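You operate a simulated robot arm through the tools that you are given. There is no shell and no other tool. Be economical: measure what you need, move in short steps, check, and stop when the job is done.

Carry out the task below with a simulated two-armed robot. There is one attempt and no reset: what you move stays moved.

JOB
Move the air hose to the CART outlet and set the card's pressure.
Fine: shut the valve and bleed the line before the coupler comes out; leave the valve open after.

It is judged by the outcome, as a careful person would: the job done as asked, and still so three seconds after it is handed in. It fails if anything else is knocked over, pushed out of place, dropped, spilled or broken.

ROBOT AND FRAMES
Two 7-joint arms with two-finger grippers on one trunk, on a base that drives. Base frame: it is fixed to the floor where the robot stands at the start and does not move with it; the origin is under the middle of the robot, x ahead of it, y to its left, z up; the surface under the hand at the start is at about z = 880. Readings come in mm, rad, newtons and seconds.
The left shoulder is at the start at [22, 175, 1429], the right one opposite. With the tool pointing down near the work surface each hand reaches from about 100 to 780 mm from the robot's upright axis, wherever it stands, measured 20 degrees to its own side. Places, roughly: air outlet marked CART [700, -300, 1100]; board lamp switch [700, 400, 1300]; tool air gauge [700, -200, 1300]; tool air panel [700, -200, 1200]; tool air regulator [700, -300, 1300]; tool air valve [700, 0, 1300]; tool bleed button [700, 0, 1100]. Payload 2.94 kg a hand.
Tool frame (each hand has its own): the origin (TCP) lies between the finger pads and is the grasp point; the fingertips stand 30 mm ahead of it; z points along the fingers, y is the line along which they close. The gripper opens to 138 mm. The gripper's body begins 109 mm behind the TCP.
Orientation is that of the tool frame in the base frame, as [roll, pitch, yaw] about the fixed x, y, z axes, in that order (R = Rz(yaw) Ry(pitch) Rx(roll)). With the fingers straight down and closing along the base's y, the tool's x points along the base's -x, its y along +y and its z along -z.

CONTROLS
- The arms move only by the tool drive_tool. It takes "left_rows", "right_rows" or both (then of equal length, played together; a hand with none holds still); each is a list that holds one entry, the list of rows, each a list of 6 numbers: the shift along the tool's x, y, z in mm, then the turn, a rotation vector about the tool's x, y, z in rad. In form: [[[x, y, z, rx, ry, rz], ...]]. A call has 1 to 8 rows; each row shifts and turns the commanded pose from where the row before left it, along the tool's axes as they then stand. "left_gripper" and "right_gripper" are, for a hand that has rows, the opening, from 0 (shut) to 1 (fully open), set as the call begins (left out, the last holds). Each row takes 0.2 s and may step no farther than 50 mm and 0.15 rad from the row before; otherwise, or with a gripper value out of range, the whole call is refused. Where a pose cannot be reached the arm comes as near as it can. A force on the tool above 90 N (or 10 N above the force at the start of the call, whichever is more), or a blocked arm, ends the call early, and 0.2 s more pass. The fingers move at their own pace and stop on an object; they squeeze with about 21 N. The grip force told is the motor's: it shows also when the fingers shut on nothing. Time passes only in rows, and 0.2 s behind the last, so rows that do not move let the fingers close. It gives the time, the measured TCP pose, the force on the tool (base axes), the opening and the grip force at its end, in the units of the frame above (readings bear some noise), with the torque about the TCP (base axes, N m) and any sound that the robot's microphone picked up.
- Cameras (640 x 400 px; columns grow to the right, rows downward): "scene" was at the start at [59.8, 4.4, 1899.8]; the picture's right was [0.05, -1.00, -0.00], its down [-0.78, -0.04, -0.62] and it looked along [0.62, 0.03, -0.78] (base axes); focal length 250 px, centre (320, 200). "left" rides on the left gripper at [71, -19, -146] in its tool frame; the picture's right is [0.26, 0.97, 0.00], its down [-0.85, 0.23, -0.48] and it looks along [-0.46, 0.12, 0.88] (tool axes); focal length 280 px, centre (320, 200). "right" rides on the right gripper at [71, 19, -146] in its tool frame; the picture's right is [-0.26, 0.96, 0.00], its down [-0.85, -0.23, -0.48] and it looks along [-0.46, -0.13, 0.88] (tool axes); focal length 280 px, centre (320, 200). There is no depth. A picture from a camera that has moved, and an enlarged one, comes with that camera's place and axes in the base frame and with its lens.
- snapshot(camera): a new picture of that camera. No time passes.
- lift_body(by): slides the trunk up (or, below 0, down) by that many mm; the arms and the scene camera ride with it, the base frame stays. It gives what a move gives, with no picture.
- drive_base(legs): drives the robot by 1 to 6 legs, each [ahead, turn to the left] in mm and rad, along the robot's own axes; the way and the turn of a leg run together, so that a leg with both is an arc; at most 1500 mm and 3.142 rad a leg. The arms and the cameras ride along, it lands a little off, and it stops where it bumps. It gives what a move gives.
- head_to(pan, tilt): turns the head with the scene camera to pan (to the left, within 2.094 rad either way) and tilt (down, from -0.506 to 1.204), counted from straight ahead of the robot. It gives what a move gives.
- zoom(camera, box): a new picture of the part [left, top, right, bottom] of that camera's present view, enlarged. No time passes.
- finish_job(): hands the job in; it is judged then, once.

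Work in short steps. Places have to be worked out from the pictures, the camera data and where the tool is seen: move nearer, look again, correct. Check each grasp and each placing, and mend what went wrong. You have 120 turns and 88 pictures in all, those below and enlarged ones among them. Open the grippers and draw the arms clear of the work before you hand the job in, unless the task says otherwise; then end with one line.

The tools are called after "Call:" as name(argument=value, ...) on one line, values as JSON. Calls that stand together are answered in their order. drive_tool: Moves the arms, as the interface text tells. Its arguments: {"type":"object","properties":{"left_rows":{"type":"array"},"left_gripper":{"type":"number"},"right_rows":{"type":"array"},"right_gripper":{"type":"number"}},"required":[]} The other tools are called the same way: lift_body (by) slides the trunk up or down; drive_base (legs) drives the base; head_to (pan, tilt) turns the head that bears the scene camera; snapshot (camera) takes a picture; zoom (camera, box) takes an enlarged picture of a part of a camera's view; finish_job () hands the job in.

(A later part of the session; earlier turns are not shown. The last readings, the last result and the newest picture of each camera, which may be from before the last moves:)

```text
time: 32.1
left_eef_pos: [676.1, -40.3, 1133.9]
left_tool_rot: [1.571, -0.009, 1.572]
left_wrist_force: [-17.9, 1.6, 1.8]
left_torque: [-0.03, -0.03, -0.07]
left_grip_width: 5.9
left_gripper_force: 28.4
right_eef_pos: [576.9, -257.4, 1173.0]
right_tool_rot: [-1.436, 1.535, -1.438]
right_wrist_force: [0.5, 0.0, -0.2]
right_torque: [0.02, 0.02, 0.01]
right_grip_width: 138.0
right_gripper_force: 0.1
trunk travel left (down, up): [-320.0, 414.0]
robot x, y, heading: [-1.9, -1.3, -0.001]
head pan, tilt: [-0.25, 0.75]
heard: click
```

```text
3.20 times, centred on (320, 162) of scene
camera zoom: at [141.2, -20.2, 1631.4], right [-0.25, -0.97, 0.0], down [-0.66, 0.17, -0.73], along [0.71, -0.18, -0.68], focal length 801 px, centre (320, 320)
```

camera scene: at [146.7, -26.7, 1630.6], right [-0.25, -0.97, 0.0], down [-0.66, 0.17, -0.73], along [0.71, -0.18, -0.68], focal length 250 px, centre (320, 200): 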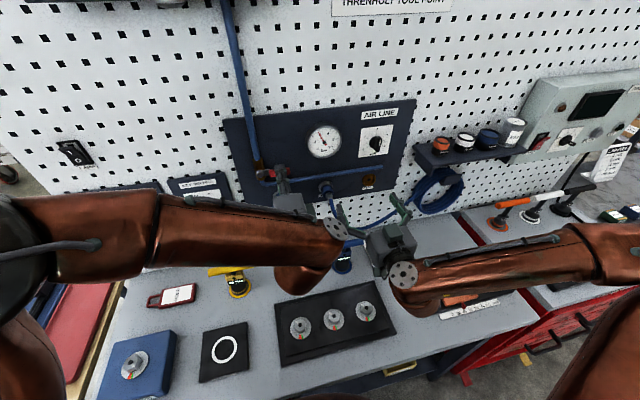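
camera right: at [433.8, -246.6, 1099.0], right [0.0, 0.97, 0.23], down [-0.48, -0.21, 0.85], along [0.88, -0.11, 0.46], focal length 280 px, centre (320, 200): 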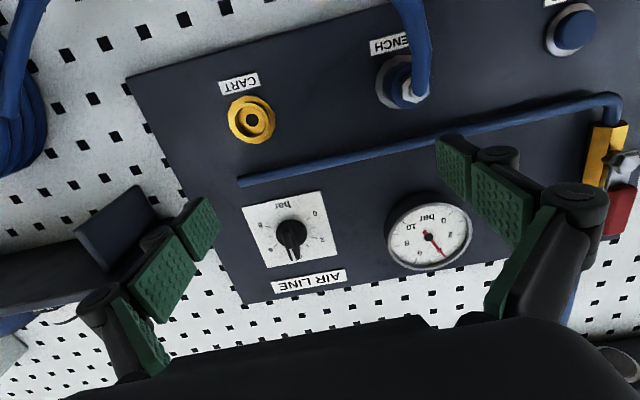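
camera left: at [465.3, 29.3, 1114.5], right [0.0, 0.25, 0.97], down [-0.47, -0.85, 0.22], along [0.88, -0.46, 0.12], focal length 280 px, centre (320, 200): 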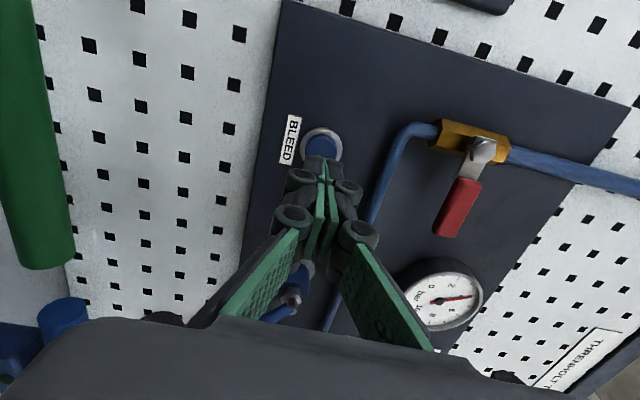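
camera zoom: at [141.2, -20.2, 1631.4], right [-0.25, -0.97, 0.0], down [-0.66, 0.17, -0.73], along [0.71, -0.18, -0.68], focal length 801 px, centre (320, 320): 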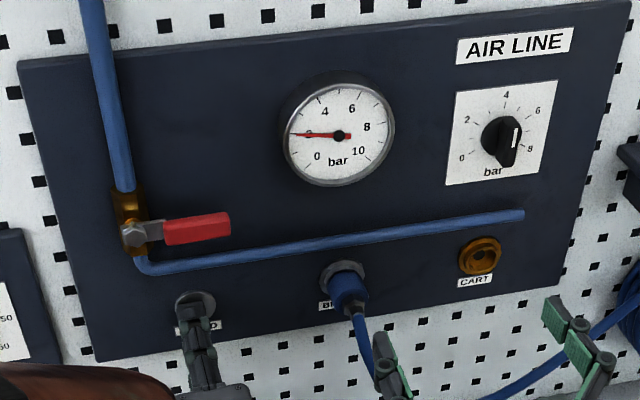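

Click heard, gauge falling to 2. Hold the button.

Call:
drive_tool(left_rows=[[[0, 0, 0, 0, 0, 0], [0, 0, 0, 0, 0, 0], [0, 0, 0, 0, 0, 0], [0, 0, 0, 0, 0, 0], [0, 0, 0, 0, 0, 0], [0, 0, 0, 0, 0, 0], [0, 0, 0, 0, 0, 0], [0, 0, 0, 0, 0, 0]]])

Call:
zoom(camera="scene", box=[220, 100, 420, 225])

```text
time: 33.9
left_eef_pos: [677.3, -40.3, 1133.8]
left_tool_rot: [1.569, -0.009, 1.573]
left_wrist_force: [-20.0, 2.0, -2.4]
left_torque: [-0.01, 0.07, -0.03]
left_grip_width: 5.9
left_gripper_force: 28.2
right_eef_pos: [575.8, -258.3, 1172.4]
right_tool_rot: [-1.435, 1.535, -1.439]
right_wrist_force: [0.4, 0.5, 0.7]
right_torque: [-0.02, 0.04, 0.01]
right_grip_width: 137.8
right_gripper_force: 0.0
trunk travel left (down, up): [-320.0, 414.0]
robot x, y, heading: [1.5, -1.2, 0.003]
head pan, tilt: [-0.25, 0.75]
```

```text
3.20 times, centred on (320, 162) of scene
camera zoom: at [141.3, -20.1, 1631.3], right [-0.25, -0.97, 0.0], down [-0.66, 0.17, -0.73], along [0.71, -0.18, -0.68], focal length 801 px, centre (320, 320)
```

zoom: 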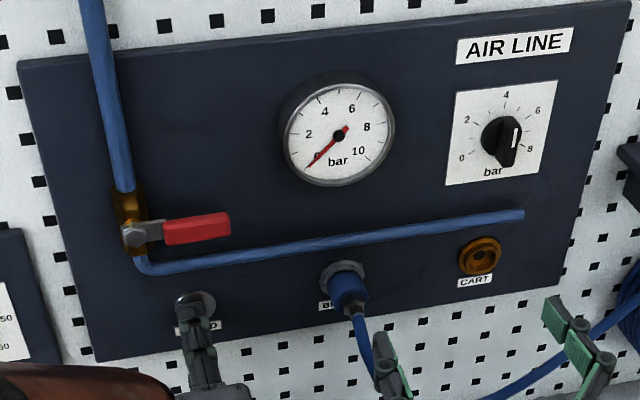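

Bled to 0. Back the left hand out and aside; back the right off, then line it up with the coupler (y≈-185, z≈1140).

Call:
drive_tool(left_rows=[[[0, 0, -30, 0, 0, 0], [0, 0, -40, 0, 0, 0], [0, 0, -40, 0, 0, 0], [40, 0, -40, 0, 0, 0], [40, 0, 0, 0, 0, 0], [40, 0, 0, 0, 0, 0]]], right_rows=[[[0, 0, -40, 0, 0, 0], [0, 0, -10, 0, 0, 0], [0, 25, 0, 0, -0.035, 0], [0, 25, 0, 0, 0, 0], [10, 23, 0, 0, 0, 0], [22, 0, 0, 0, 0, 0]]])

Call:
snapshot(camera="right")

Call:
snapshot(camera="scene")

```text
refused: row 4 steps farther than a row can; nothing moved
```

```text
53 pictures are left
camera right: at [431.2, -240.7, 1101.4], right [0.0, 0.97, 0.23], down [-0.48, -0.2, 0.85], along [0.88, -0.11, 0.47], focal length 280 px, centre (320, 200)
```

right: 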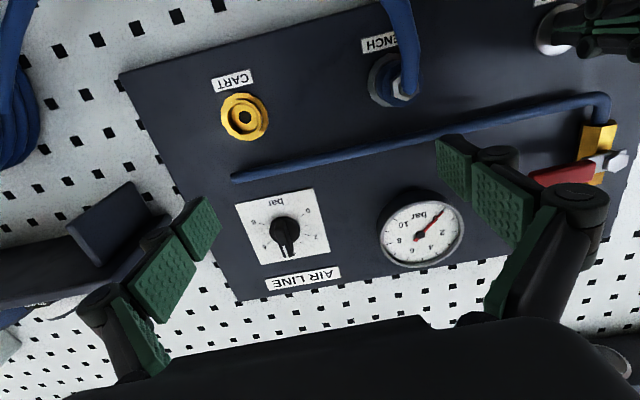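

```text
52 pictures are left
camera scene: at [141.3, -20.1, 1631.3], right [-0.25, -0.97, 0.0], down [-0.66, 0.17, -0.73], along [0.71, -0.18, -0.68], focal length 250 px, centre (320, 200)
```

scene: 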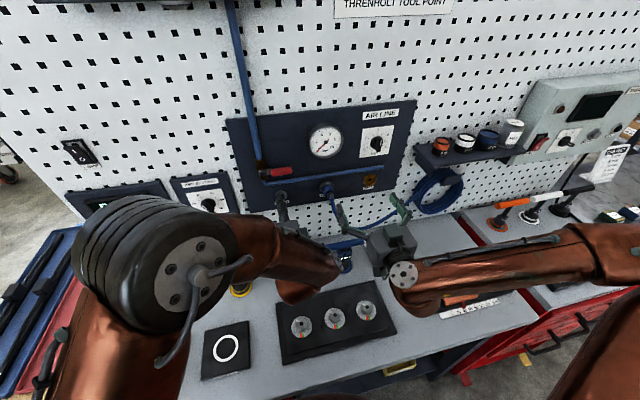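

Same, with the too-long row fixed.

Call:
drive_tool(left_rows=[[[0, 0, -30, 0, 0, 0], [0, 0, -40, 0, 0, 0], [0, 0, -40, 0, 0, 0], [0, 0, -40, 0, 0, 0], [40, 0, 0, 0, 0, 0], [40, 0, 0, 0, 0, 0]]], right_rows=[[[0, 0, -40, 0, 0, 0], [0, 0, -10, 0, 0, 0], [0, 25, 0, 0, 0, 0.035], [0, 25, 0, 0, 0, 0], [10, 23, 0, 0, 0, 0], [22, 0, 0, 0, 0, 0]]])

Call:
snapshot(camera="right")

Call:
snapshot(camera="scene")

```text
time: 35.3
left_eef_pos: [524.6, 42.3, 1133.5]
left_tool_rot: [1.57, -0.007, 1.573]
left_wrist_force: [0.1, 0.3, 0.0]
left_torque: [0.01, 0.0, 0.0]
left_grip_width: 0.0
left_gripper_force: 28.5
right_eef_pos: [581.2, -186.1, 1141.8]
right_tool_rot: [0.162, 1.57, 0.162]
right_wrist_force: [-0.3, 0.5, -0.2]
right_torque: [0.0, 0.02, -0.01]
right_grip_width: 138.0
right_gripper_force: 0.1
right hand out of reach, approached as far as the arm can: row 1, 2
trunk travel left (down, up): [-320.0, 414.0]
robot x, y, heading: [2.2, 0.6, -0.002]
head pan, tilt: [-0.25, 0.75]
```

```text
51 pictures are left
camera right: at [435.5, -165.1, 1071.6], right [0.0, 0.96, 0.26], down [-0.48, -0.23, 0.85], along [0.88, -0.12, 0.46], focal length 280 px, centre (320, 200)
```

right: 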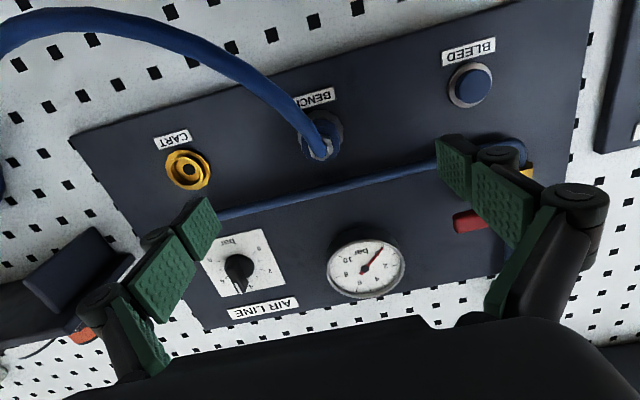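

```text
50 pictures are left
camera scene: at [143.3, -20.0, 1631.2], right [-0.25, -0.97, 0.0], down [-0.66, 0.17, -0.73], along [0.71, -0.18, -0.68], focal length 250 px, centre (320, 200)
```

scene: 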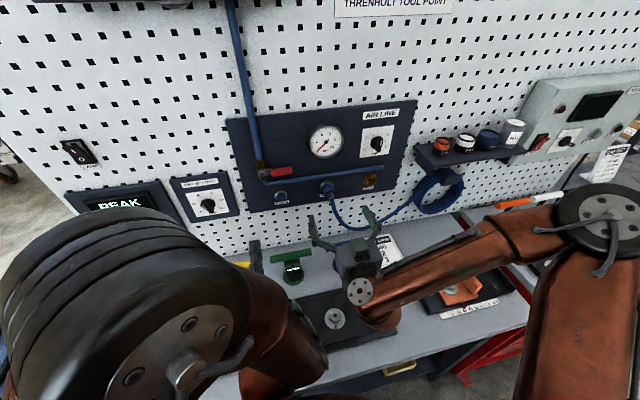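

Well aligned with the coupler. Advance with the fingers at half opening.

Call:
drive_tool(right_rows=[[[0, 0, 25, 0, 0, 0], [0, 0, 25, 0, 0, 0], [0, 0, 20, 0, 0, 0], [0, 0, 5, 0, 0, 0]]], right_gripper=0.45)

Call:
snapshot(camera="right")

Call:
zoom(camera="scene", box=[270, 140, 400, 240])

```text
time: 36.3
left_eef_pos: [527.1, 40.4, 1134.7]
left_tool_rot: [1.572, -0.009, 1.573]
left_wrist_force: [0.5, 0.2, 0.4]
left_torque: [0.01, 0.01, -0.02]
left_grip_width: 0.0
left_gripper_force: 28.3
right_eef_pos: [652.1, -187.0, 1163.2]
right_tool_rot: [0.335, 1.57, 0.335]
right_wrist_force: [-0.2, 0.3, -1.3]
right_torque: [0.03, 0.01, -0.02]
right_grip_width: 62.1
right_gripper_force: 0.1
right hand out of reach, approached as far as the arm can: row 1, 2, 3
trunk travel left (down, up): [-320.0, 414.0]
robot x, y, heading: [-0.5, 0.8, 0.004]
head pan, tilt: [-0.25, 0.75]
```

```text
49 pictures are left
camera right: at [505.7, -167.8, 1092.9], right [0.0, 0.96, 0.26], down [-0.48, -0.23, 0.85], along [0.88, -0.12, 0.46], focal length 280 px, centre (320, 200)
```

right: 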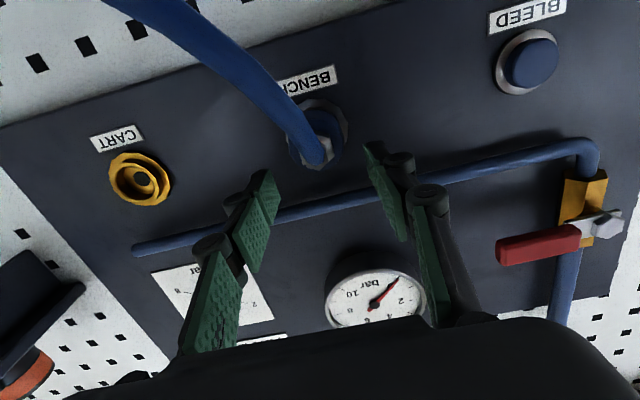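

```text
4.00 times, centred on (335, 190) of scene
camera zoom: at [144.4, -20.5, 1631.1], right [-0.25, -0.97, 0.0], down [-0.66, 0.17, -0.73], along [0.71, -0.18, -0.68], focal length 1001 px, centre (260, 240)
```

zoom: 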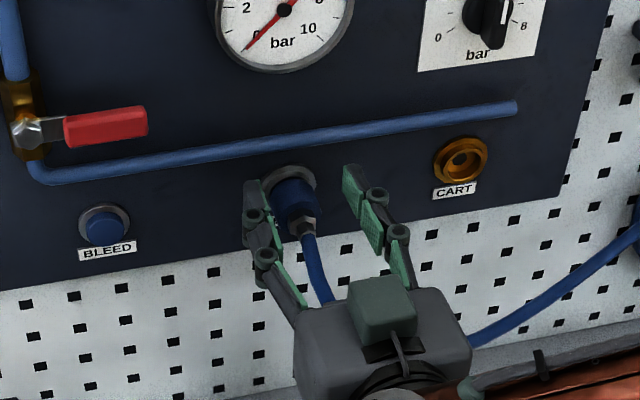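

The reach limit lifted the hand to z 1163. Try to lower 22 mm.

Call:
drive_tool(right_rows=[[[8, 0, 0, 0, 0, 0], [8, 0, 0, 0, 0, 0], [6, 0, 0, 0, 0, 0]]])

```text
time: 37.1
left_eef_pos: [525.6, 41.1, 1133.6]
left_tool_rot: [1.57, -0.007, 1.573]
left_wrist_force: [0.2, -0.3, -0.8]
left_torque: [0.0, -0.01, 0.01]
left_grip_width: 0.0
left_gripper_force: 28.8
right_eef_pos: [642.7, -188.7, 1161.4]
right_tool_rot: [-2.518, 1.57, -2.518]
right_wrist_force: [0.6, 0.0, 1.2]
right_torque: [0.01, -0.01, 0.02]
right_grip_width: 62.0
right_gripper_force: 0.0
right hand out of reach, approached as far as the arm can: row 1, 2, 3
trunk travel left (down, up): [-320.0, 414.0]
robot x, y, heading: [-0.4, -1.5, 0.002]
head pan, tilt: [-0.25, 0.75]
```

Limited by height below the shoulder; so I back off and raise both hands, then lower the trunk 80 mm.

Call:
drive_tool(right_rows=[[[0, 0, -30, 0, 0, 0], [0, 0, -30, 0, 0, 0], [-40, 0, 0, 0, 0, 0], [-30, 0, 0, 0, 0, 0]]], left_rows=[[[0, 0, 0, 0, 0, 0], [0, 0, 0, 0, 0, 0], [0, 40, 0, 0, 0, 0], [0, 40, 0, 0, 0, 0]]])

Call:
lift_body(by=-80)

Call:
snapshot(camera="scene")

```text
time: 38.1
left_eef_pos: [526.8, 42.7, 1216.2]
left_tool_rot: [1.573, -0.007, 1.574]
left_wrist_force: [0.3, 0.5, 0.5]
left_torque: [-0.02, -0.02, -0.01]
left_grip_width: 0.0
left_gripper_force: 28.6
right_eef_pos: [579.9, -187.7, 1229.3]
right_tool_rot: [-0.111, 1.564, -0.107]
right_wrist_force: [0.0, 0.2, 1.2]
right_torque: [-0.01, -0.06, -0.04]
right_grip_width: 62.4
right_gripper_force: 0.1
trunk travel left (down, up): [-320.0, 414.0]
robot x, y, heading: [-1.5, -3.1, 0.005]
head pan, tilt: [-0.25, 0.75]
```

```text
time: 39.3
left_eef_pos: [528.5, 38.9, 1135.3]
left_tool_rot: [1.57, -0.008, 1.574]
left_wrist_force: [0.1, 0.0, -0.4]
left_torque: [0.01, 0.01, -0.01]
left_grip_width: 0.1
left_gripper_force: 28.1
right_eef_pos: [581.9, -188.1, 1150.1]
right_tool_rot: [0.031, 1.562, 0.034]
right_wrist_force: [-1.0, 0.4, 0.3]
right_torque: [0.02, 0.02, 0.02]
right_grip_width: 62.1
right_gripper_force: 0.1
trunk travel left (down, up): [-240.0, 494.0]
robot x, y, heading: [1.2, -1.0, -0.001]
head pan, tilt: [-0.25, 0.75]
```

```text
47 pictures are left
camera scene: at [197.7, -20.0, 1548.7], right [-0.25, -0.97, 0.0], down [-0.66, 0.17, -0.73], along [0.71, -0.18, -0.68], focal length 250 px, centre (320, 200)
```

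scene: 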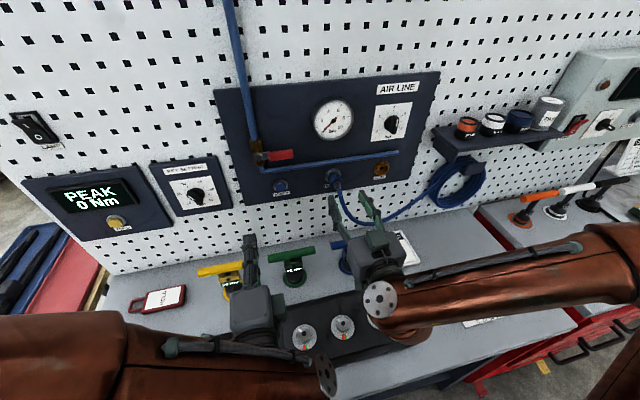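

Now the right hand can go in: down 9 mm and forward 72 mm.

Call:
drive_tool(right_rows=[[[9, 1, 0, 0, 0, 0], [0, 0, 25, 0, 0, 0], [0, 0, 25, 0, 0, 0], [0, 0, 22, 0, 0, 0]]])

Call:
snapshot(camera="right")

```text
time: 40.3
left_eef_pos: [529.1, 40.1, 1133.7]
left_tool_rot: [1.571, -0.009, 1.572]
left_wrist_force: [-0.4, 0.2, -0.8]
left_torque: [0.0, -0.03, 0.03]
left_grip_width: 0.1
left_gripper_force: 28.4
right_eef_pos: [653.9, -187.2, 1139.4]
right_tool_rot: [0.036, 1.564, 0.037]
right_wrist_force: [-0.1, -0.6, 0.9]
right_torque: [0.01, -0.05, 0.02]
right_grip_width: 61.8
right_gripper_force: 0.1
trunk travel left (down, up): [-240.0, 494.0]
robot x, y, heading: [-0.7, 0.4, -0.0]
head pan, tilt: [-0.25, 0.75]
```

```text
46 pictures are left
camera right: at [508.6, -167.4, 1067.4], right [0.0, 0.96, 0.26], down [-0.48, -0.23, 0.85], along [0.88, -0.12, 0.47], focal length 280 px, centre (320, 200)
```

right: 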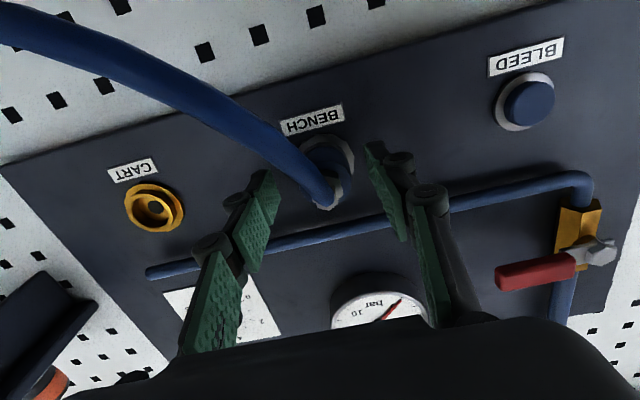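

The coupler body is between the pads. Nudge 4 mm left, 6 mm forward, then close.

Call:
drive_tool(right_rows=[[[0, 4, 6, 0, 0, 0]]])

Call:
drive_tool(right_rows=[[[0, 0, 0, 0, 0, 0], [0, 0, 0, 0, 0, 0], [0, 0, 0, 0, 0, 0], [0, 0, 0, 0, 0, 0]]], right_gripper=0)

Call:
snapshot(camera="right")

Call:
zoom(camera="scene", box=[270, 120, 430, 240])

```text
time: 40.7
left_eef_pos: [529.0, 39.7, 1134.4]
left_tool_rot: [1.573, -0.009, 1.572]
left_wrist_force: [-0.1, 0.5, -0.2]
left_torque: [0.01, 0.01, -0.01]
left_grip_width: 0.1
left_gripper_force: 28.4
right_eef_pos: [658.9, -182.3, 1138.7]
right_tool_rot: [0.102, 1.563, 0.105]
right_wrist_force: [0.3, 0.6, -0.1]
right_torque: [0.0, 0.02, 0.02]
right_grip_width: 62.1
right_gripper_force: 0.0
trunk travel left (down, up): [-240.0, 494.0]
robot x, y, heading: [-1.3, -0.3, 0.001]
head pan, tilt: [-0.25, 0.75]
```

```text
time: 41.7
left_eef_pos: [528.3, 38.8, 1133.8]
left_tool_rot: [1.57, -0.008, 1.572]
left_wrist_force: [-1.5, 0.0, -0.3]
left_torque: [0.01, 0.02, 0.02]
left_grip_width: 0.2
left_gripper_force: 28.6
right_eef_pos: [659.3, -184.0, 1139.7]
right_tool_rot: [0.19, 1.562, 0.19]
right_wrist_force: [3.4, -6.1, 2.4]
right_torque: [-0.02, -0.02, -0.24]
right_grip_width: 34.4
right_gripper_force: 20.9
trunk travel left (down, up): [-240.0, 494.0]
robot x, y, heading: [3.0, -1.8, 0.003]
head pan, tilt: [-0.25, 0.75]
```

```text
45 pictures are left
camera right: at [514.7, -164.2, 1068.5], right [0.0, 0.96, 0.26], down [-0.48, -0.23, 0.84], along [0.88, -0.13, 0.47], focal length 280 px, centre (320, 200)
```

right: 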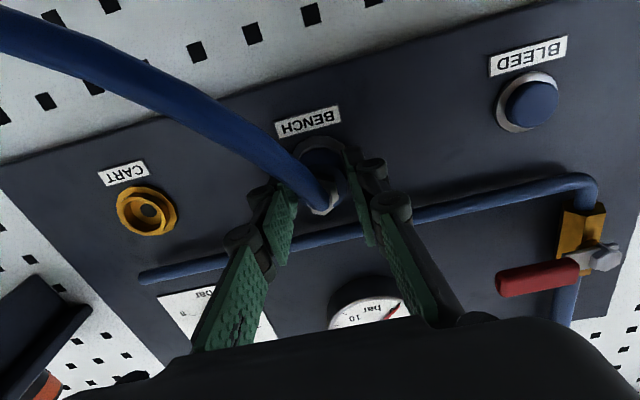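

```text
3.33 times, centred on (350, 180) of scene
camera zoom: at [199.0, -21.3, 1548.3], right [-0.25, -0.97, 0.0], down [-0.66, 0.17, -0.73], along [0.71, -0.18, -0.68], focal length 834 px, centre (220, 267)
```

zoom: 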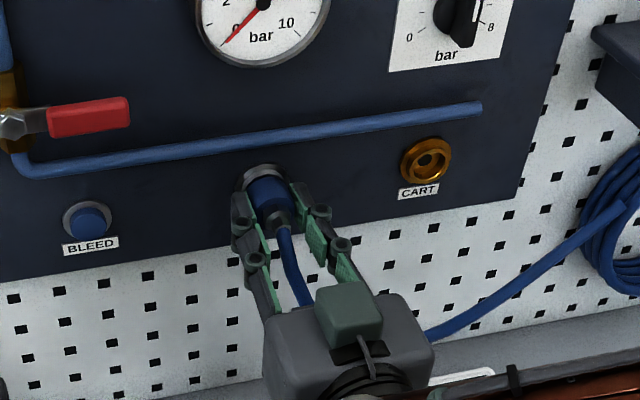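

Gripped (34 mm). Record the mated pose (x≈659, y≈-184, z≈1140) and pull straight back.

Call:
drive_tool(right_rows=[[[0, 0, -5, 0, 0, 0], [0, 0, -8, 0, 0, 0], [0, 0, -10, 0, 0, 0]]])

Call:
snapshot(camera="right")

```text
time: 42.5
left_eef_pos: [528.3, 40.0, 1134.4]
left_tool_rot: [1.571, -0.008, 1.572]
left_wrist_force: [-0.1, -0.7, 0.4]
left_torque: [-0.05, -0.02, 0.01]
left_grip_width: 0.0
left_gripper_force: 28.4
right_eef_pos: [636.0, -183.9, 1141.5]
right_tool_rot: [0.116, 1.563, 0.119]
right_wrist_force: [0.9, 0.4, 1.0]
right_torque: [0.01, 0.06, -0.01]
right_grip_width: 34.1
right_gripper_force: 20.9
trunk travel left (down, up): [-240.0, 494.0]
robot x, y, heading: [2.5, -3.6, 0.001]
head pan, tilt: [-0.25, 0.75]
```

```text
43 pictures are left
camera right: at [490.9, -163.4, 1069.8], right [0.0, 0.96, 0.26], down [-0.48, -0.23, 0.84], along [0.88, -0.12, 0.47], focal length 280 px, centre (320, 200)
```

right: 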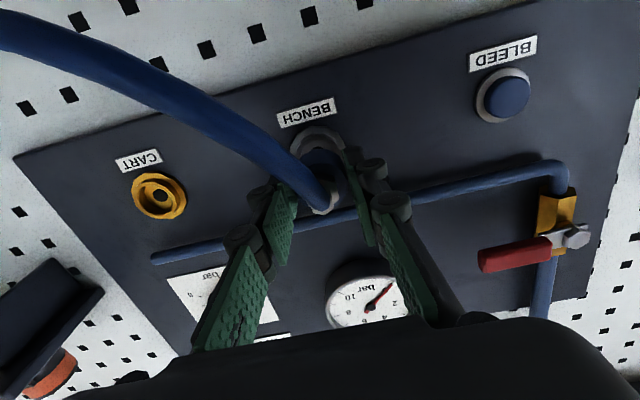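

The coupler came free with the hand. Pull further back, then shift right ~140 mm in front of CART.

Call:
drive_tool(right_rows=[[[0, 0, -15, 0, 0, 0], [0, 0, -15, 0, 0, 0], [0, -35, 0, 0, 0, 0], [0, -35, 0, 0, 0, 0], [0, -35, 0, 0, 0, 0], [0, -34, 0, 0, 0, 0]]])

Call:
snapshot(camera="right")

Call:
zoom(camera="scene", box=[270, 120, 470, 260])

```text
time: 43.9
left_eef_pos: [529.8, 37.9, 1134.1]
left_tool_rot: [1.572, -0.01, 1.571]
left_wrist_force: [0.3, -1.4, -0.2]
left_torque: [0.02, -0.01, 0.07]
left_grip_width: 0.1
left_gripper_force: 28.7
right_eef_pos: [608.6, -323.4, 1139.0]
right_tool_rot: [0.579, 1.562, 0.582]
right_wrist_force: [-0.2, -0.3, -1.8]
right_torque: [0.0, -0.01, 0.05]
right_grip_width: 34.1
right_gripper_force: 21.2
trunk travel left (down, up): [-240.0, 494.0]
robot x, y, heading: [-1.0, 0.7, 0.003]
head pan, tilt: [-0.25, 0.75]
```

```text
42 pictures are left
camera right: at [463.7, -303.8, 1068.3], right [0.0, 0.96, 0.27], down [-0.48, -0.24, 0.84], along [0.88, -0.12, 0.47], focal length 280 px, centre (320, 200)
```

right: 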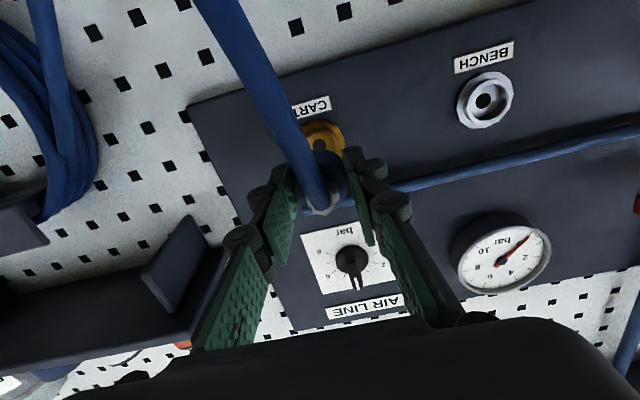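

```text
2.86 times, centred on (370, 190) of scene
camera zoom: at [199.4, -24.3, 1548.2], right [-0.25, -0.97, 0.0], down [-0.66, 0.17, -0.73], along [0.71, -0.18, -0.68], focal length 715 px, centre (177, 229)
```

zoom: 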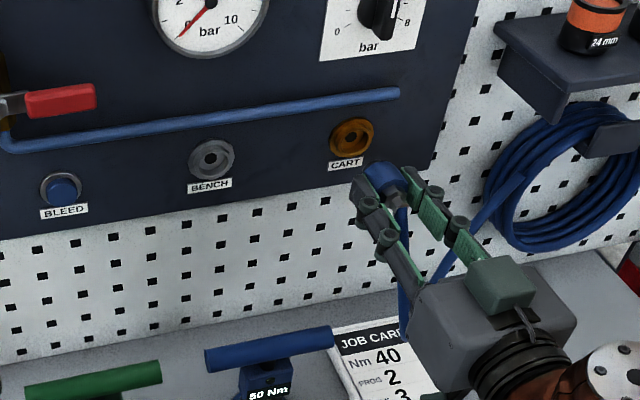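

The CART ring is centred on the finger axis. Push in to the same depth as before (x≈659).

Call:
drive_tool(right_rows=[[[0, 0, 15, 0, 0, 0], [0, 0, 12, 0, 0, 0], [0, 0, 8, 0, 0, 0], [0, 0, 6, 0, 0, 0]]])

Call:
drive_tool(right_rows=[[[0, 0, 4, 0, 0, 0], [0, 0, 4, 0, 0, 0], [0, 0, 3, 0, 0, 0]]])

Call:
snapshot(camera="right")

```text
time: 44.9
left_eef_pos: [528.3, 41.8, 1134.0]
left_tool_rot: [1.571, -0.009, 1.572]
left_wrist_force: [-0.3, -0.4, 0.3]
left_torque: [-0.01, 0.02, -0.01]
left_grip_width: 0.0
left_gripper_force: 28.7
right_eef_pos: [649.0, -321.5, 1140.2]
right_tool_rot: [0.112, 1.562, 0.112]
right_wrist_force: [-0.3, -0.3, -2.2]
right_torque: [0.0, 0.03, -0.04]
right_grip_width: 34.3
right_gripper_force: 21.6
trunk travel left (down, up): [-240.0, 494.0]
robot x, y, heading: [-1.1, -0.4, -0.0]
head pan, tilt: [-0.25, 0.75]
```

```text
time: 45.7
left_eef_pos: [527.3, 39.3, 1134.2]
left_tool_rot: [1.573, -0.011, 1.572]
left_wrist_force: [0.5, -0.2, -0.1]
left_torque: [-0.04, -0.04, -0.01]
left_grip_width: 0.0
left_gripper_force: 28.1
right_eef_pos: [657.9, -323.0, 1141.1]
right_tool_rot: [0.161, 1.564, 0.164]
right_wrist_force: [-9.3, -1.5, -2.9]
right_torque: [-0.05, 0.17, -0.07]
right_grip_width: 33.9
right_gripper_force: 21.4
trunk travel left (down, up): [-240.0, 494.0]
robot x, y, heading: [1.0, 0.4, 0.002]
head pan, tilt: [-0.25, 0.75]
```

```text
40 pictures are left
camera right: at [513.0, -302.1, 1069.6], right [0.0, 0.96, 0.26], down [-0.48, -0.23, 0.85], along [0.88, -0.12, 0.47], focal length 280 px, centre (320, 200)
```

right: 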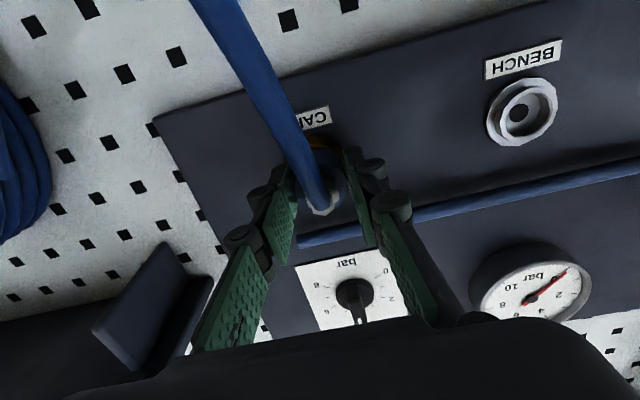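

Contact with 9 N, no click yet. Push a few mm further.

Call:
drive_tool(right_rows=[[[0, 0, 3, 0, 0, 0], [0, 0, 3, 0, 0, 0], [0, 0, 3, 0, 0, 0]]])

Call:
snapshot(camera="right")

Call:
zoom(camera="scene", box=[330, 120, 450, 220])

```text
time: 46.5
left_eef_pos: [524.4, 40.1, 1135.0]
left_tool_rot: [1.567, -0.007, 1.573]
left_wrist_force: [-0.7, 0.0, -0.8]
left_torque: [0.0, -0.02, -0.02]
left_grip_width: 0.0
left_gripper_force: 28.2
right_eef_pos: [663.4, -322.8, 1142.0]
right_tool_rot: [0.187, 1.56, 0.189]
right_wrist_force: [-39.0, -6.2, -4.1]
right_torque: [-0.2, 0.26, -0.57]
right_grip_width: 34.3
right_gripper_force: 20.9
trunk travel left (down, up): [-240.0, 494.0]
robot x, y, heading: [-0.7, -0.0, -0.0]
head pan, tilt: [-0.25, 0.75]
```

```text
39 pictures are left
camera right: at [519.4, -302.3, 1070.2], right [0.0, 0.96, 0.26], down [-0.48, -0.23, 0.84], along [0.88, -0.12, 0.47], focal length 280 px, centre (320, 200)
```

right: 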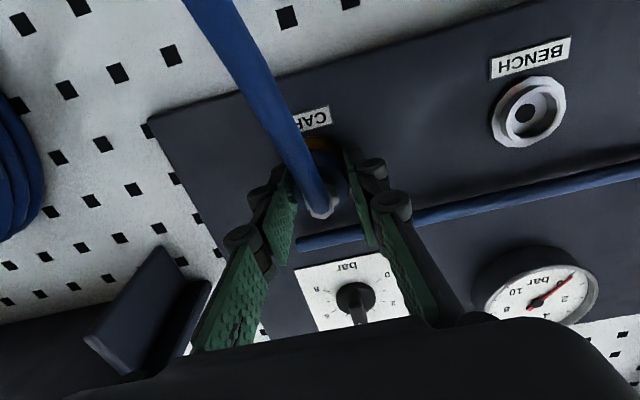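

```text
4.00 times, centred on (390, 170) of scene
camera zoom: at [192.8, -21.8, 1549.2], right [-0.25, -0.97, 0.0], down [-0.66, 0.17, -0.73], along [0.71, -0.18, -0.68], focal length 1001 px, centre (40, 320)
```

zoom: 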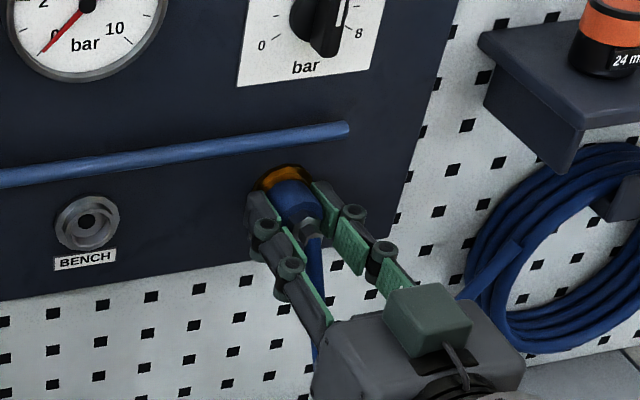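

39 N of contact; push slightly harder once, listening for a click.

Call:
drive_tool(right_rows=[[[0, 0, 3, 0, 0, 0], [0, 0, 2, 0, 0, 0]]])

```text
time: 47.1
left_eef_pos: [520.2, 39.6, 1138.6]
left_tool_rot: [1.564, -0.008, 1.573]
left_wrist_force: [0.7, -0.7, -0.8]
left_torque: [0.0, 0.02, 0.03]
left_grip_width: 0.0
left_gripper_force: 28.3
right_eef_pos: [664.8, -322.9, 1141.8]
right_tool_rot: [0.379, 1.562, 0.379]
right_wrist_force: [-74.3, -10.8, -10.0]
right_torque: [-0.45, 0.51, -1.5]
right_grip_width: 34.3
right_gripper_force: 21.5
trunk travel left (down, up): [-240.0, 494.0]
robot x, y, heading: [-3.0, 1.2, 0.0]
head pan, tilt: [-0.25, 0.75]
```

Hard stop at the same depth as in BENCH. Relax the preload and read the force.

Call:
drive_tool(right_rows=[[[0, 0, -5, 0, 0, 0], [0, 0, -5, 0, 0, 0]]])

Call:
drive_tool(right_rows=[[[0, 0, -3, 0, 0, 0]]])

```text
time: 47.7
left_eef_pos: [528.1, 40.1, 1134.1]
left_tool_rot: [1.569, -0.008, 1.572]
left_wrist_force: [0.7, 0.3, -0.1]
left_torque: [-0.01, -0.01, -0.03]
left_grip_width: 0.4
left_gripper_force: 28.1
right_eef_pos: [664.1, -322.3, 1142.5]
right_tool_rot: [0.268, 1.56, 0.269]
right_wrist_force: [-10.9, -5.2, -9.1]
right_torque: [0.43, 0.38, -0.43]
right_grip_width: 34.2
right_gripper_force: 20.7
trunk travel left (down, up): [-240.0, 494.0]
robot x, y, heading: [1.6, 1.2, 0.004]
head pan, tilt: [-0.25, 0.75]
```

```text
time: 48.1
left_eef_pos: [531.5, 38.9, 1132.6]
left_tool_rot: [1.572, -0.008, 1.571]
left_wrist_force: [0.0, 0.2, 0.5]
left_torque: [0.0, 0.0, -0.02]
left_grip_width: 0.0
left_gripper_force: 28.6
right_eef_pos: [662.7, -322.8, 1142.5]
right_tool_rot: [-0.095, 1.56, -0.091]
right_wrist_force: [8.3, 1.4, -5.1]
right_torque: [0.03, -0.01, 0.12]
right_grip_width: 34.3
right_gripper_force: 21.4
trunk travel left (down, up): [-240.0, 494.0]
robot x, y, heading: [2.3, -0.0, -0.0]
head pan, tilt: [-0.25, 0.75]
```

The pull is resisted (+8 N with no motion), so it is latched. Open the fingers and check.

Call:
drive_tool(right_rows=[[[0, 0, 1, 0, 0, 0], [0, 0, 0, 0, 0, 0], [0, 0, 0, 0, 0, 0]]], right_gripper=0.45)

Call:
zoom(camera="scene", box=[330, 120, 450, 220])

```text
time: 48.9
left_eef_pos: [529.3, 40.0, 1135.3]
left_tool_rot: [1.57, -0.01, 1.572]
left_wrist_force: [-0.7, 0.4, 0.0]
left_torque: [-0.01, -0.01, 0.01]
left_grip_width: 0.1
left_gripper_force: 28.1
right_eef_pos: [660.1, -322.7, 1140.8]
right_tool_rot: [0.058, 1.562, 0.06]
right_wrist_force: [0.1, 0.1, -1.0]
right_torque: [0.03, 0.0, -0.02]
right_grip_width: 62.1
right_gripper_force: 0.1
trunk travel left (down, up): [-240.0, 494.0]
robot x, y, heading: [1.2, -1.0, 0.004]
head pan, tilt: [-0.25, 0.75]
```

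```text
4.00 times, centred on (390, 170) of scene
camera zoom: at [199.0, -20.4, 1548.3], right [-0.25, -0.97, 0.0], down [-0.66, 0.17, -0.73], along [0.71, -0.18, -0.68], focal length 1001 px, centre (40, 320)
```

zoom: 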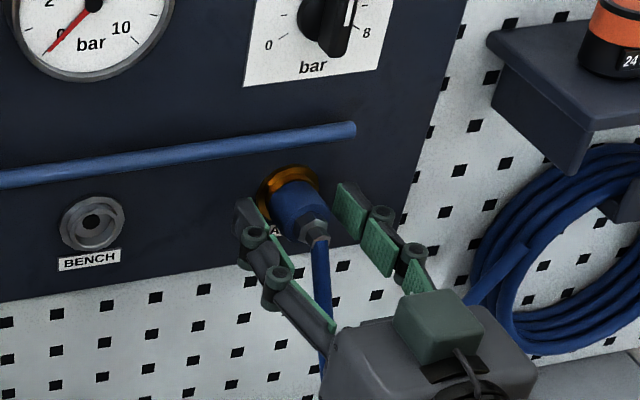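

The coupler stays in CART. Back off and go up in front of the regulator knob.

Call:
drive_tool(right_rows=[[[0, 0, -25, 0, 0, 0], [0, 0, -30, 0, 0, 0], [0, 0, -30, 0, 0, 0], [-40, 0, 0, 0, 0, 0], [-40, 0, 0, 0, 0, 0], [-44, 0, 0, 0, 0, 0]]])

Call:
snapshot(camera="right")

Call:
zoom(camera="scene", box=[360, 75, 430, 215])

```text
time: 50.3
left_eef_pos: [527.7, 41.0, 1135.3]
left_tool_rot: [1.571, -0.006, 1.573]
left_wrist_force: [0.5, 0.4, 0.9]
left_torque: [-0.01, 0.0, -0.06]
left_grip_width: 0.0
left_gripper_force: 28.8
right_eef_pos: [576.7, -320.4, 1263.7]
right_tool_rot: [-0.056, 1.563, -0.051]
right_wrist_force: [-1.1, -0.3, -0.5]
right_torque: [-0.02, 0.03, -0.05]
right_grip_width: 62.0
right_gripper_force: 0.0
trunk travel left (down, up): [-240.0, 494.0]
robot x, y, heading: [2.0, -2.4, -0.0]
head pan, tilt: [-0.25, 0.75]
```

```text
36 pictures are left
camera right: at [431.1, -300.5, 1192.0], right [-0.01, 0.97, 0.26], down [-0.48, -0.23, 0.84], along [0.88, -0.12, 0.47], focal length 280 px, centre (320, 200)
```

right: 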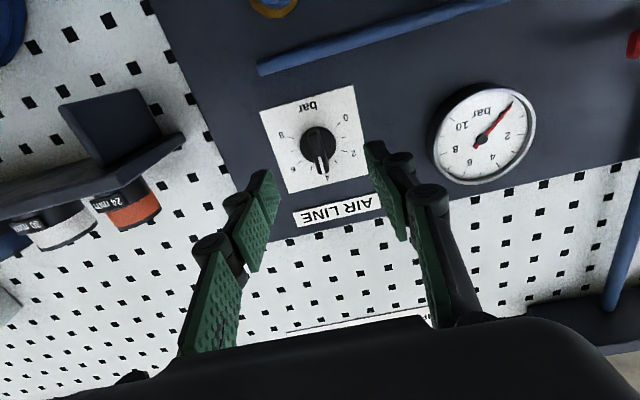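

```text
2.86 times, centred on (395, 145) of scene
camera zoom: at [197.8, -18.9, 1548.6], right [-0.25, -0.97, 0.0], down [-0.66, 0.17, -0.73], along [0.71, -0.18, -0.68], focal length 715 px, centre (106, 357)
```

zoom: 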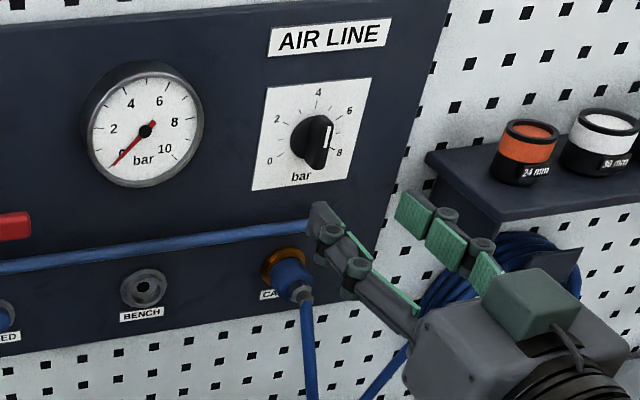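

Zoom at the knob's face to read the pointer.

Call:
zoom(camera="right", box=[250, 75, 380, 205])

Call:
zoom(camera="scene", box=[365, 95, 415, 145])

```text
3.08 times, centred on (315, 140) of right
camera zoom: at [431.1, -300.5, 1192.0], right [-0.01, 0.97, 0.26], down [-0.48, -0.23, 0.84], along [0.88, -0.12, 0.47], focal length 863 px, centre (335, 385)
```

zoom: 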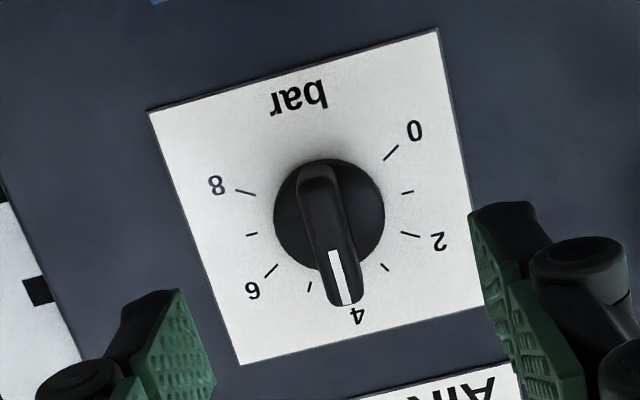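

```text
8.00 times, centred on (390, 120) of scene
camera zoom: at [197.8, -18.9, 1548.6], right [-0.25, -0.97, 0.0], down [-0.66, 0.17, -0.73], along [0.71, -0.18, -0.68], focal length 2003 px, centre (-240, 840)
```

zoom: 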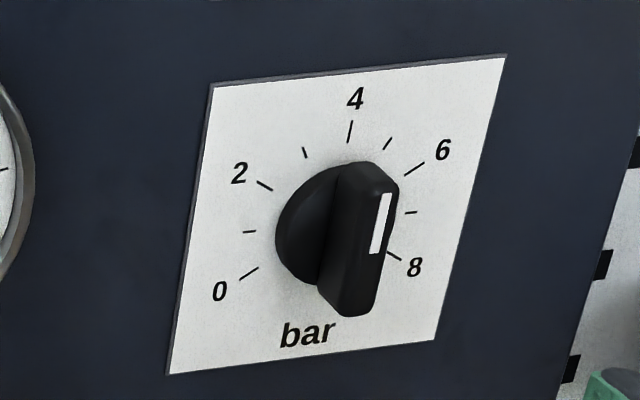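

The pointer is at 4; 3 bar is 30° counter-clockwise. Raise 10 mm and advance onto the grip bar.

Call:
drive_tool(right_rows=[[[-10, -2, 20, 0, 0, 0], [0, 0, 25, 0, 0, 0], [0, 0, 25, 0, 0, 0]]], right_gripper=0.4)

Call:
snapshot(camera="right")

Call:
zoom(camera="scene", box=[350, 85, 430, 165])

```text
time: 51.1
left_eef_pos: [529.7, 41.2, 1135.2]
left_tool_rot: [1.572, -0.006, 1.572]
left_wrist_force: [0.0, 0.2, -0.2]
left_torque: [0.0, 0.0, -0.04]
left_grip_width: 0.0
left_gripper_force: 28.5
right_eef_pos: [645.2, -322.6, 1274.8]
right_tool_rot: [-0.067, 1.562, -0.064]
right_wrist_force: [-0.5, 0.8, 0.3]
right_torque: [0.01, -0.01, 0.01]
right_grip_width: 55.1
right_gripper_force: 0.1
trunk travel left (down, up): [-240.0, 494.0]
robot x, y, heading: [1.9, -1.4, 0.0]
head pan, tilt: [-0.25, 0.75]
```

```text
32 pictures are left
camera right: at [501.3, -303.1, 1203.7], right [0.0, 0.97, 0.26], down [-0.48, -0.23, 0.85], along [0.88, -0.12, 0.47], focal length 280 px, centre (320, 200)
```

right: 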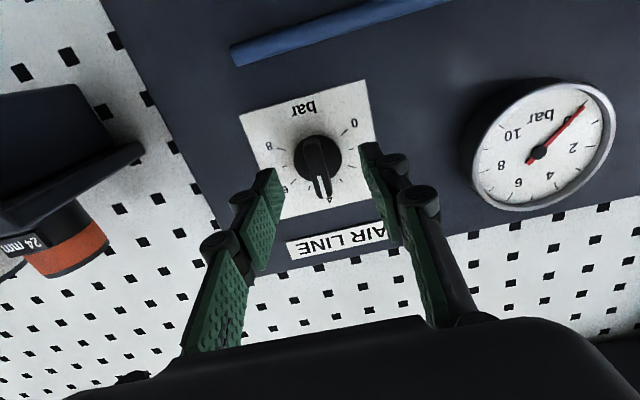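

```text
5.00 times, centred on (390, 125) of scene
camera zoom: at [199.2, -19.5, 1548.2], right [-0.25, -0.97, 0.0], down [-0.66, 0.17, -0.73], along [0.71, -0.18, -0.68], focal length 1252 px, centre (-30, 575)
```

zoom: 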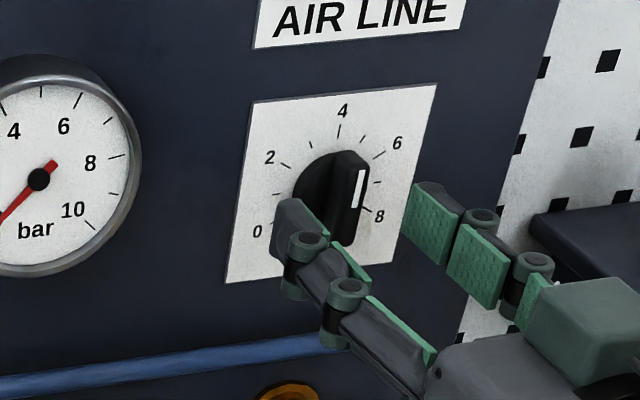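

Aligned; advance 12 mm more and close.

Call:
drive_tool(right_rows=[[[0, 0, 6, 0, 0, 0], [0, 0, 6, 0, 0, 0]]])

Call:
drive_tool(right_rows=[[[0, 0, 0, 0, 0, 0], [0, 0, 0, 0, 0, 0], [0, 0, 0, 0, 0, 0], [0, 0, 0, 0, 0, 0]]], right_gripper=0)

Call:
snapshot(camera="right")

```text
time: 51.7
left_eef_pos: [528.9, 40.4, 1134.8]
left_tool_rot: [1.571, -0.009, 1.572]
left_wrist_force: [-0.1, 0.2, -0.4]
left_torque: [0.01, 0.0, 0.03]
left_grip_width: 0.0
left_gripper_force: 28.2
right_eef_pos: [657.3, -323.7, 1274.5]
right_tool_rot: [0.136, 1.562, 0.137]
right_wrist_force: [-0.6, 0.5, 0.1]
right_torque: [-0.01, 0.01, 0.03]
right_grip_width: 55.5
right_gripper_force: 0.0
trunk travel left (down, up): [-240.0, 494.0]
robot x, y, heading: [-0.6, 4.7, 0.002]
head pan, tilt: [-0.25, 0.75]
```

```text
time: 52.7
left_eef_pos: [528.7, 40.9, 1133.9]
left_tool_rot: [1.571, -0.008, 1.571]
left_wrist_force: [0.0, -0.7, -1.3]
left_torque: [0.01, 0.01, -0.01]
left_grip_width: 0.0
left_gripper_force: 28.5
right_eef_pos: [656.6, -324.2, 1274.8]
right_tool_rot: [0.085, 1.563, 0.087]
right_wrist_force: [0.9, 0.2, 0.4]
right_torque: [-0.01, 0.02, -0.04]
right_grip_width: 11.8
right_gripper_force: 38.2
trunk travel left (down, up): [-240.0, 494.0]
robot x, y, heading: [0.9, -1.7, 0.002]
head pan, tilt: [-0.25, 0.75]
```

```text
30 pictures are left
camera right: at [512.1, -304.6, 1203.0], right [0.0, 0.96, 0.26], down [-0.48, -0.23, 0.84], along [0.88, -0.12, 0.47], focal length 280 px, centre (320, 200)
```

right: 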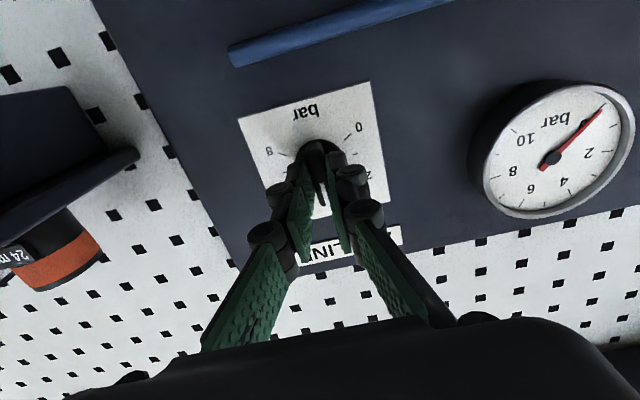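

Bar gripped (11.8 mm). Turn counter-clockwise 0.524 rad.

Call:
drive_tool(right_rows=[[[0, 0, 0, 0, 0, -0.131], [0, 0, 0, 0, 0, -0.131], [0, 0, 0, 0, 0, -0.131], [0, 0, 0, 0, 0, -0.131]]])

Call:
snapshot(camera="right")

```text
time: 53.7
left_eef_pos: [527.4, 40.3, 1134.7]
left_tool_rot: [1.57, -0.008, 1.573]
left_wrist_force: [0.6, -0.3, 0.5]
left_torque: [-0.01, -0.02, -0.01]
left_grip_width: 0.0
left_gripper_force: 28.0
right_eef_pos: [656.4, -325.4, 1273.4]
right_tool_rot: [-1.553, 1.045, -1.555]
right_wrist_force: [-9.8, -3.7, -2.1]
right_torque: [0.02, 1.09, -0.74]
right_grip_width: 11.7
right_gripper_force: 38.7
trunk travel left (down, up): [-240.0, 494.0]
robot x, y, heading: [-2.5, -1.1, -0.003]
head pan, tilt: [-0.25, 0.75]
```

```text
29 pictures are left
camera right: at [512.1, -342.8, 1202.9], right [0.0, 0.97, -0.26], down [-0.48, 0.23, 0.85], along [0.88, 0.12, 0.47], focal length 280 px, centre (320, 200)
```

right: 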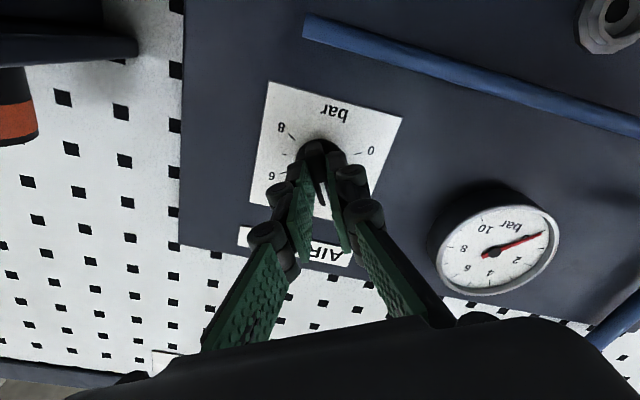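

Turned. Release, back off a little and check the pointer.

Call:
drive_tool(right_rows=[[[0, 0, 0, 0, 0, 0], [0, 0, 0, 0, 0, 0], [0, 0, -20, 0, 0, 0], [0, 0, -40, 0, 0, 0], [0, 0, -20, 0, 0, 0]]], right_gripper=0.4)

Call:
zoom(camera="right", box=[250, 75, 380, 205])

Call:
zoom(camera="scene", box=[365, 95, 415, 145])

```text
time: 54.9
left_eef_pos: [528.1, 40.8, 1135.6]
left_tool_rot: [1.571, -0.008, 1.571]
left_wrist_force: [-0.8, 0.1, -0.5]
left_torque: [0.0, 0.01, -0.01]
left_grip_width: 0.0
left_gripper_force: 28.1
right_eef_pos: [574.5, -323.9, 1271.5]
right_tool_rot: [-1.554, 1.048, -1.556]
right_wrist_force: [0.2, 0.1, 0.0]
right_torque: [-0.02, -0.05, 0.02]
right_grip_width: 55.2
right_gripper_force: 0.2
trunk travel left (down, up): [-240.0, 494.0]
robot x, y, heading: [0.4, -1.9, -0.001]
head pan, tilt: [-0.25, 0.75]
```

```text
3.08 times, centred on (315, 140) of right
camera zoom: at [430.5, -341.5, 1200.2], right [0.0, 0.97, -0.26], down [-0.48, 0.22, 0.85], along [0.88, 0.12, 0.47], focal length 863 px, centre (335, 385)
```

zoom: 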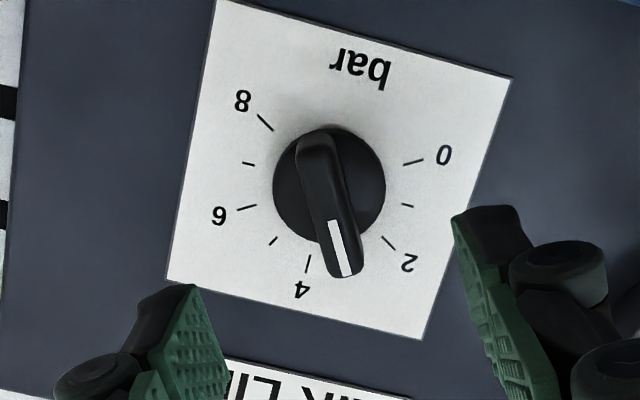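

```text
8.00 times, centred on (390, 120) of scene
camera zoom: at [198.6, -20.2, 1548.4], right [-0.25, -0.97, 0.0], down [-0.66, 0.17, -0.73], along [0.71, -0.18, -0.68], focal length 2003 px, centre (-240, 840)
```

zoom: 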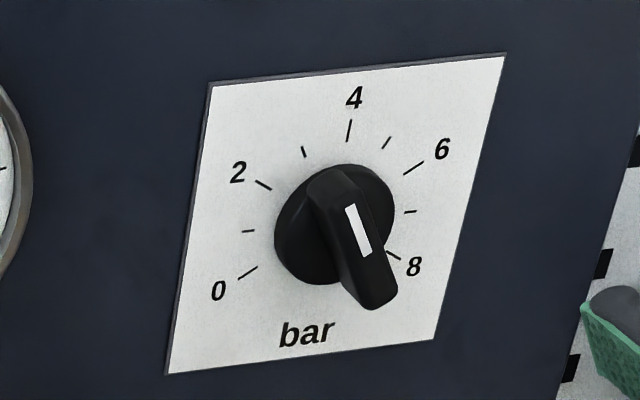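

Pointer sits at the 3 tick. Now reopen the valve: left hand up in front of the horizontal lever, with the fingers opened.

Call:
drive_tool(left_rows=[[[0, 40, 0, 0, 0, 0], [0, 40, 0, 0, 0, 0], [0, 38, 0, 0, 0, 0], [-45, 0, 0, 0, 0, 0], [-45, 0, 0, 0, 0, 0]]], left_gripper=0.4)

Call:
snapshot(camera="left")

```text
time: 56.1
left_eef_pos: [531.7, -51.9, 1251.0]
left_tool_rot: [1.572, -0.009, 1.573]
left_wrist_force: [-0.1, 0.6, 1.1]
left_torque: [0.03, -0.03, 0.0]
left_grip_width: 55.2
left_gripper_force: 0.0
right_eef_pos: [575.3, -323.9, 1272.3]
right_tool_rot: [-1.552, 1.048, -1.553]
right_wrist_force: [0.5, -0.4, 1.2]
right_torque: [-0.03, -0.03, -0.01]
right_grip_width: 55.2
right_gripper_force: 0.1
trunk travel left (down, up): [-240.0, 494.0]
robot x, y, heading: [2.5, -1.7, 0.003]
head pan, tilt: [-0.25, 0.75]
```

```text
26 pictures are left
camera left: at [386.1, 19.0, 1231.3], right [0.0, 0.25, 0.97], down [-0.47, -0.85, 0.22], along [0.88, -0.46, 0.12], focal length 280 px, centre (320, 200)
```

left: 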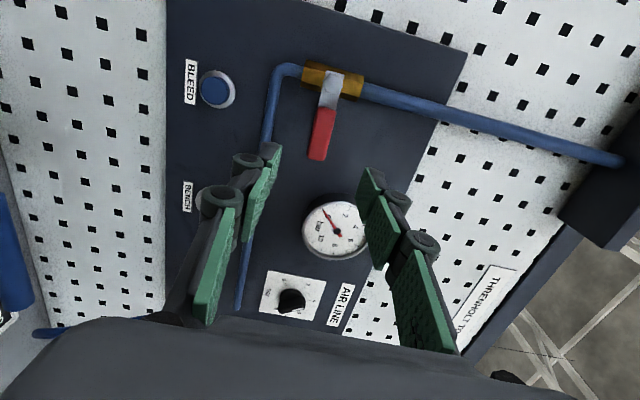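

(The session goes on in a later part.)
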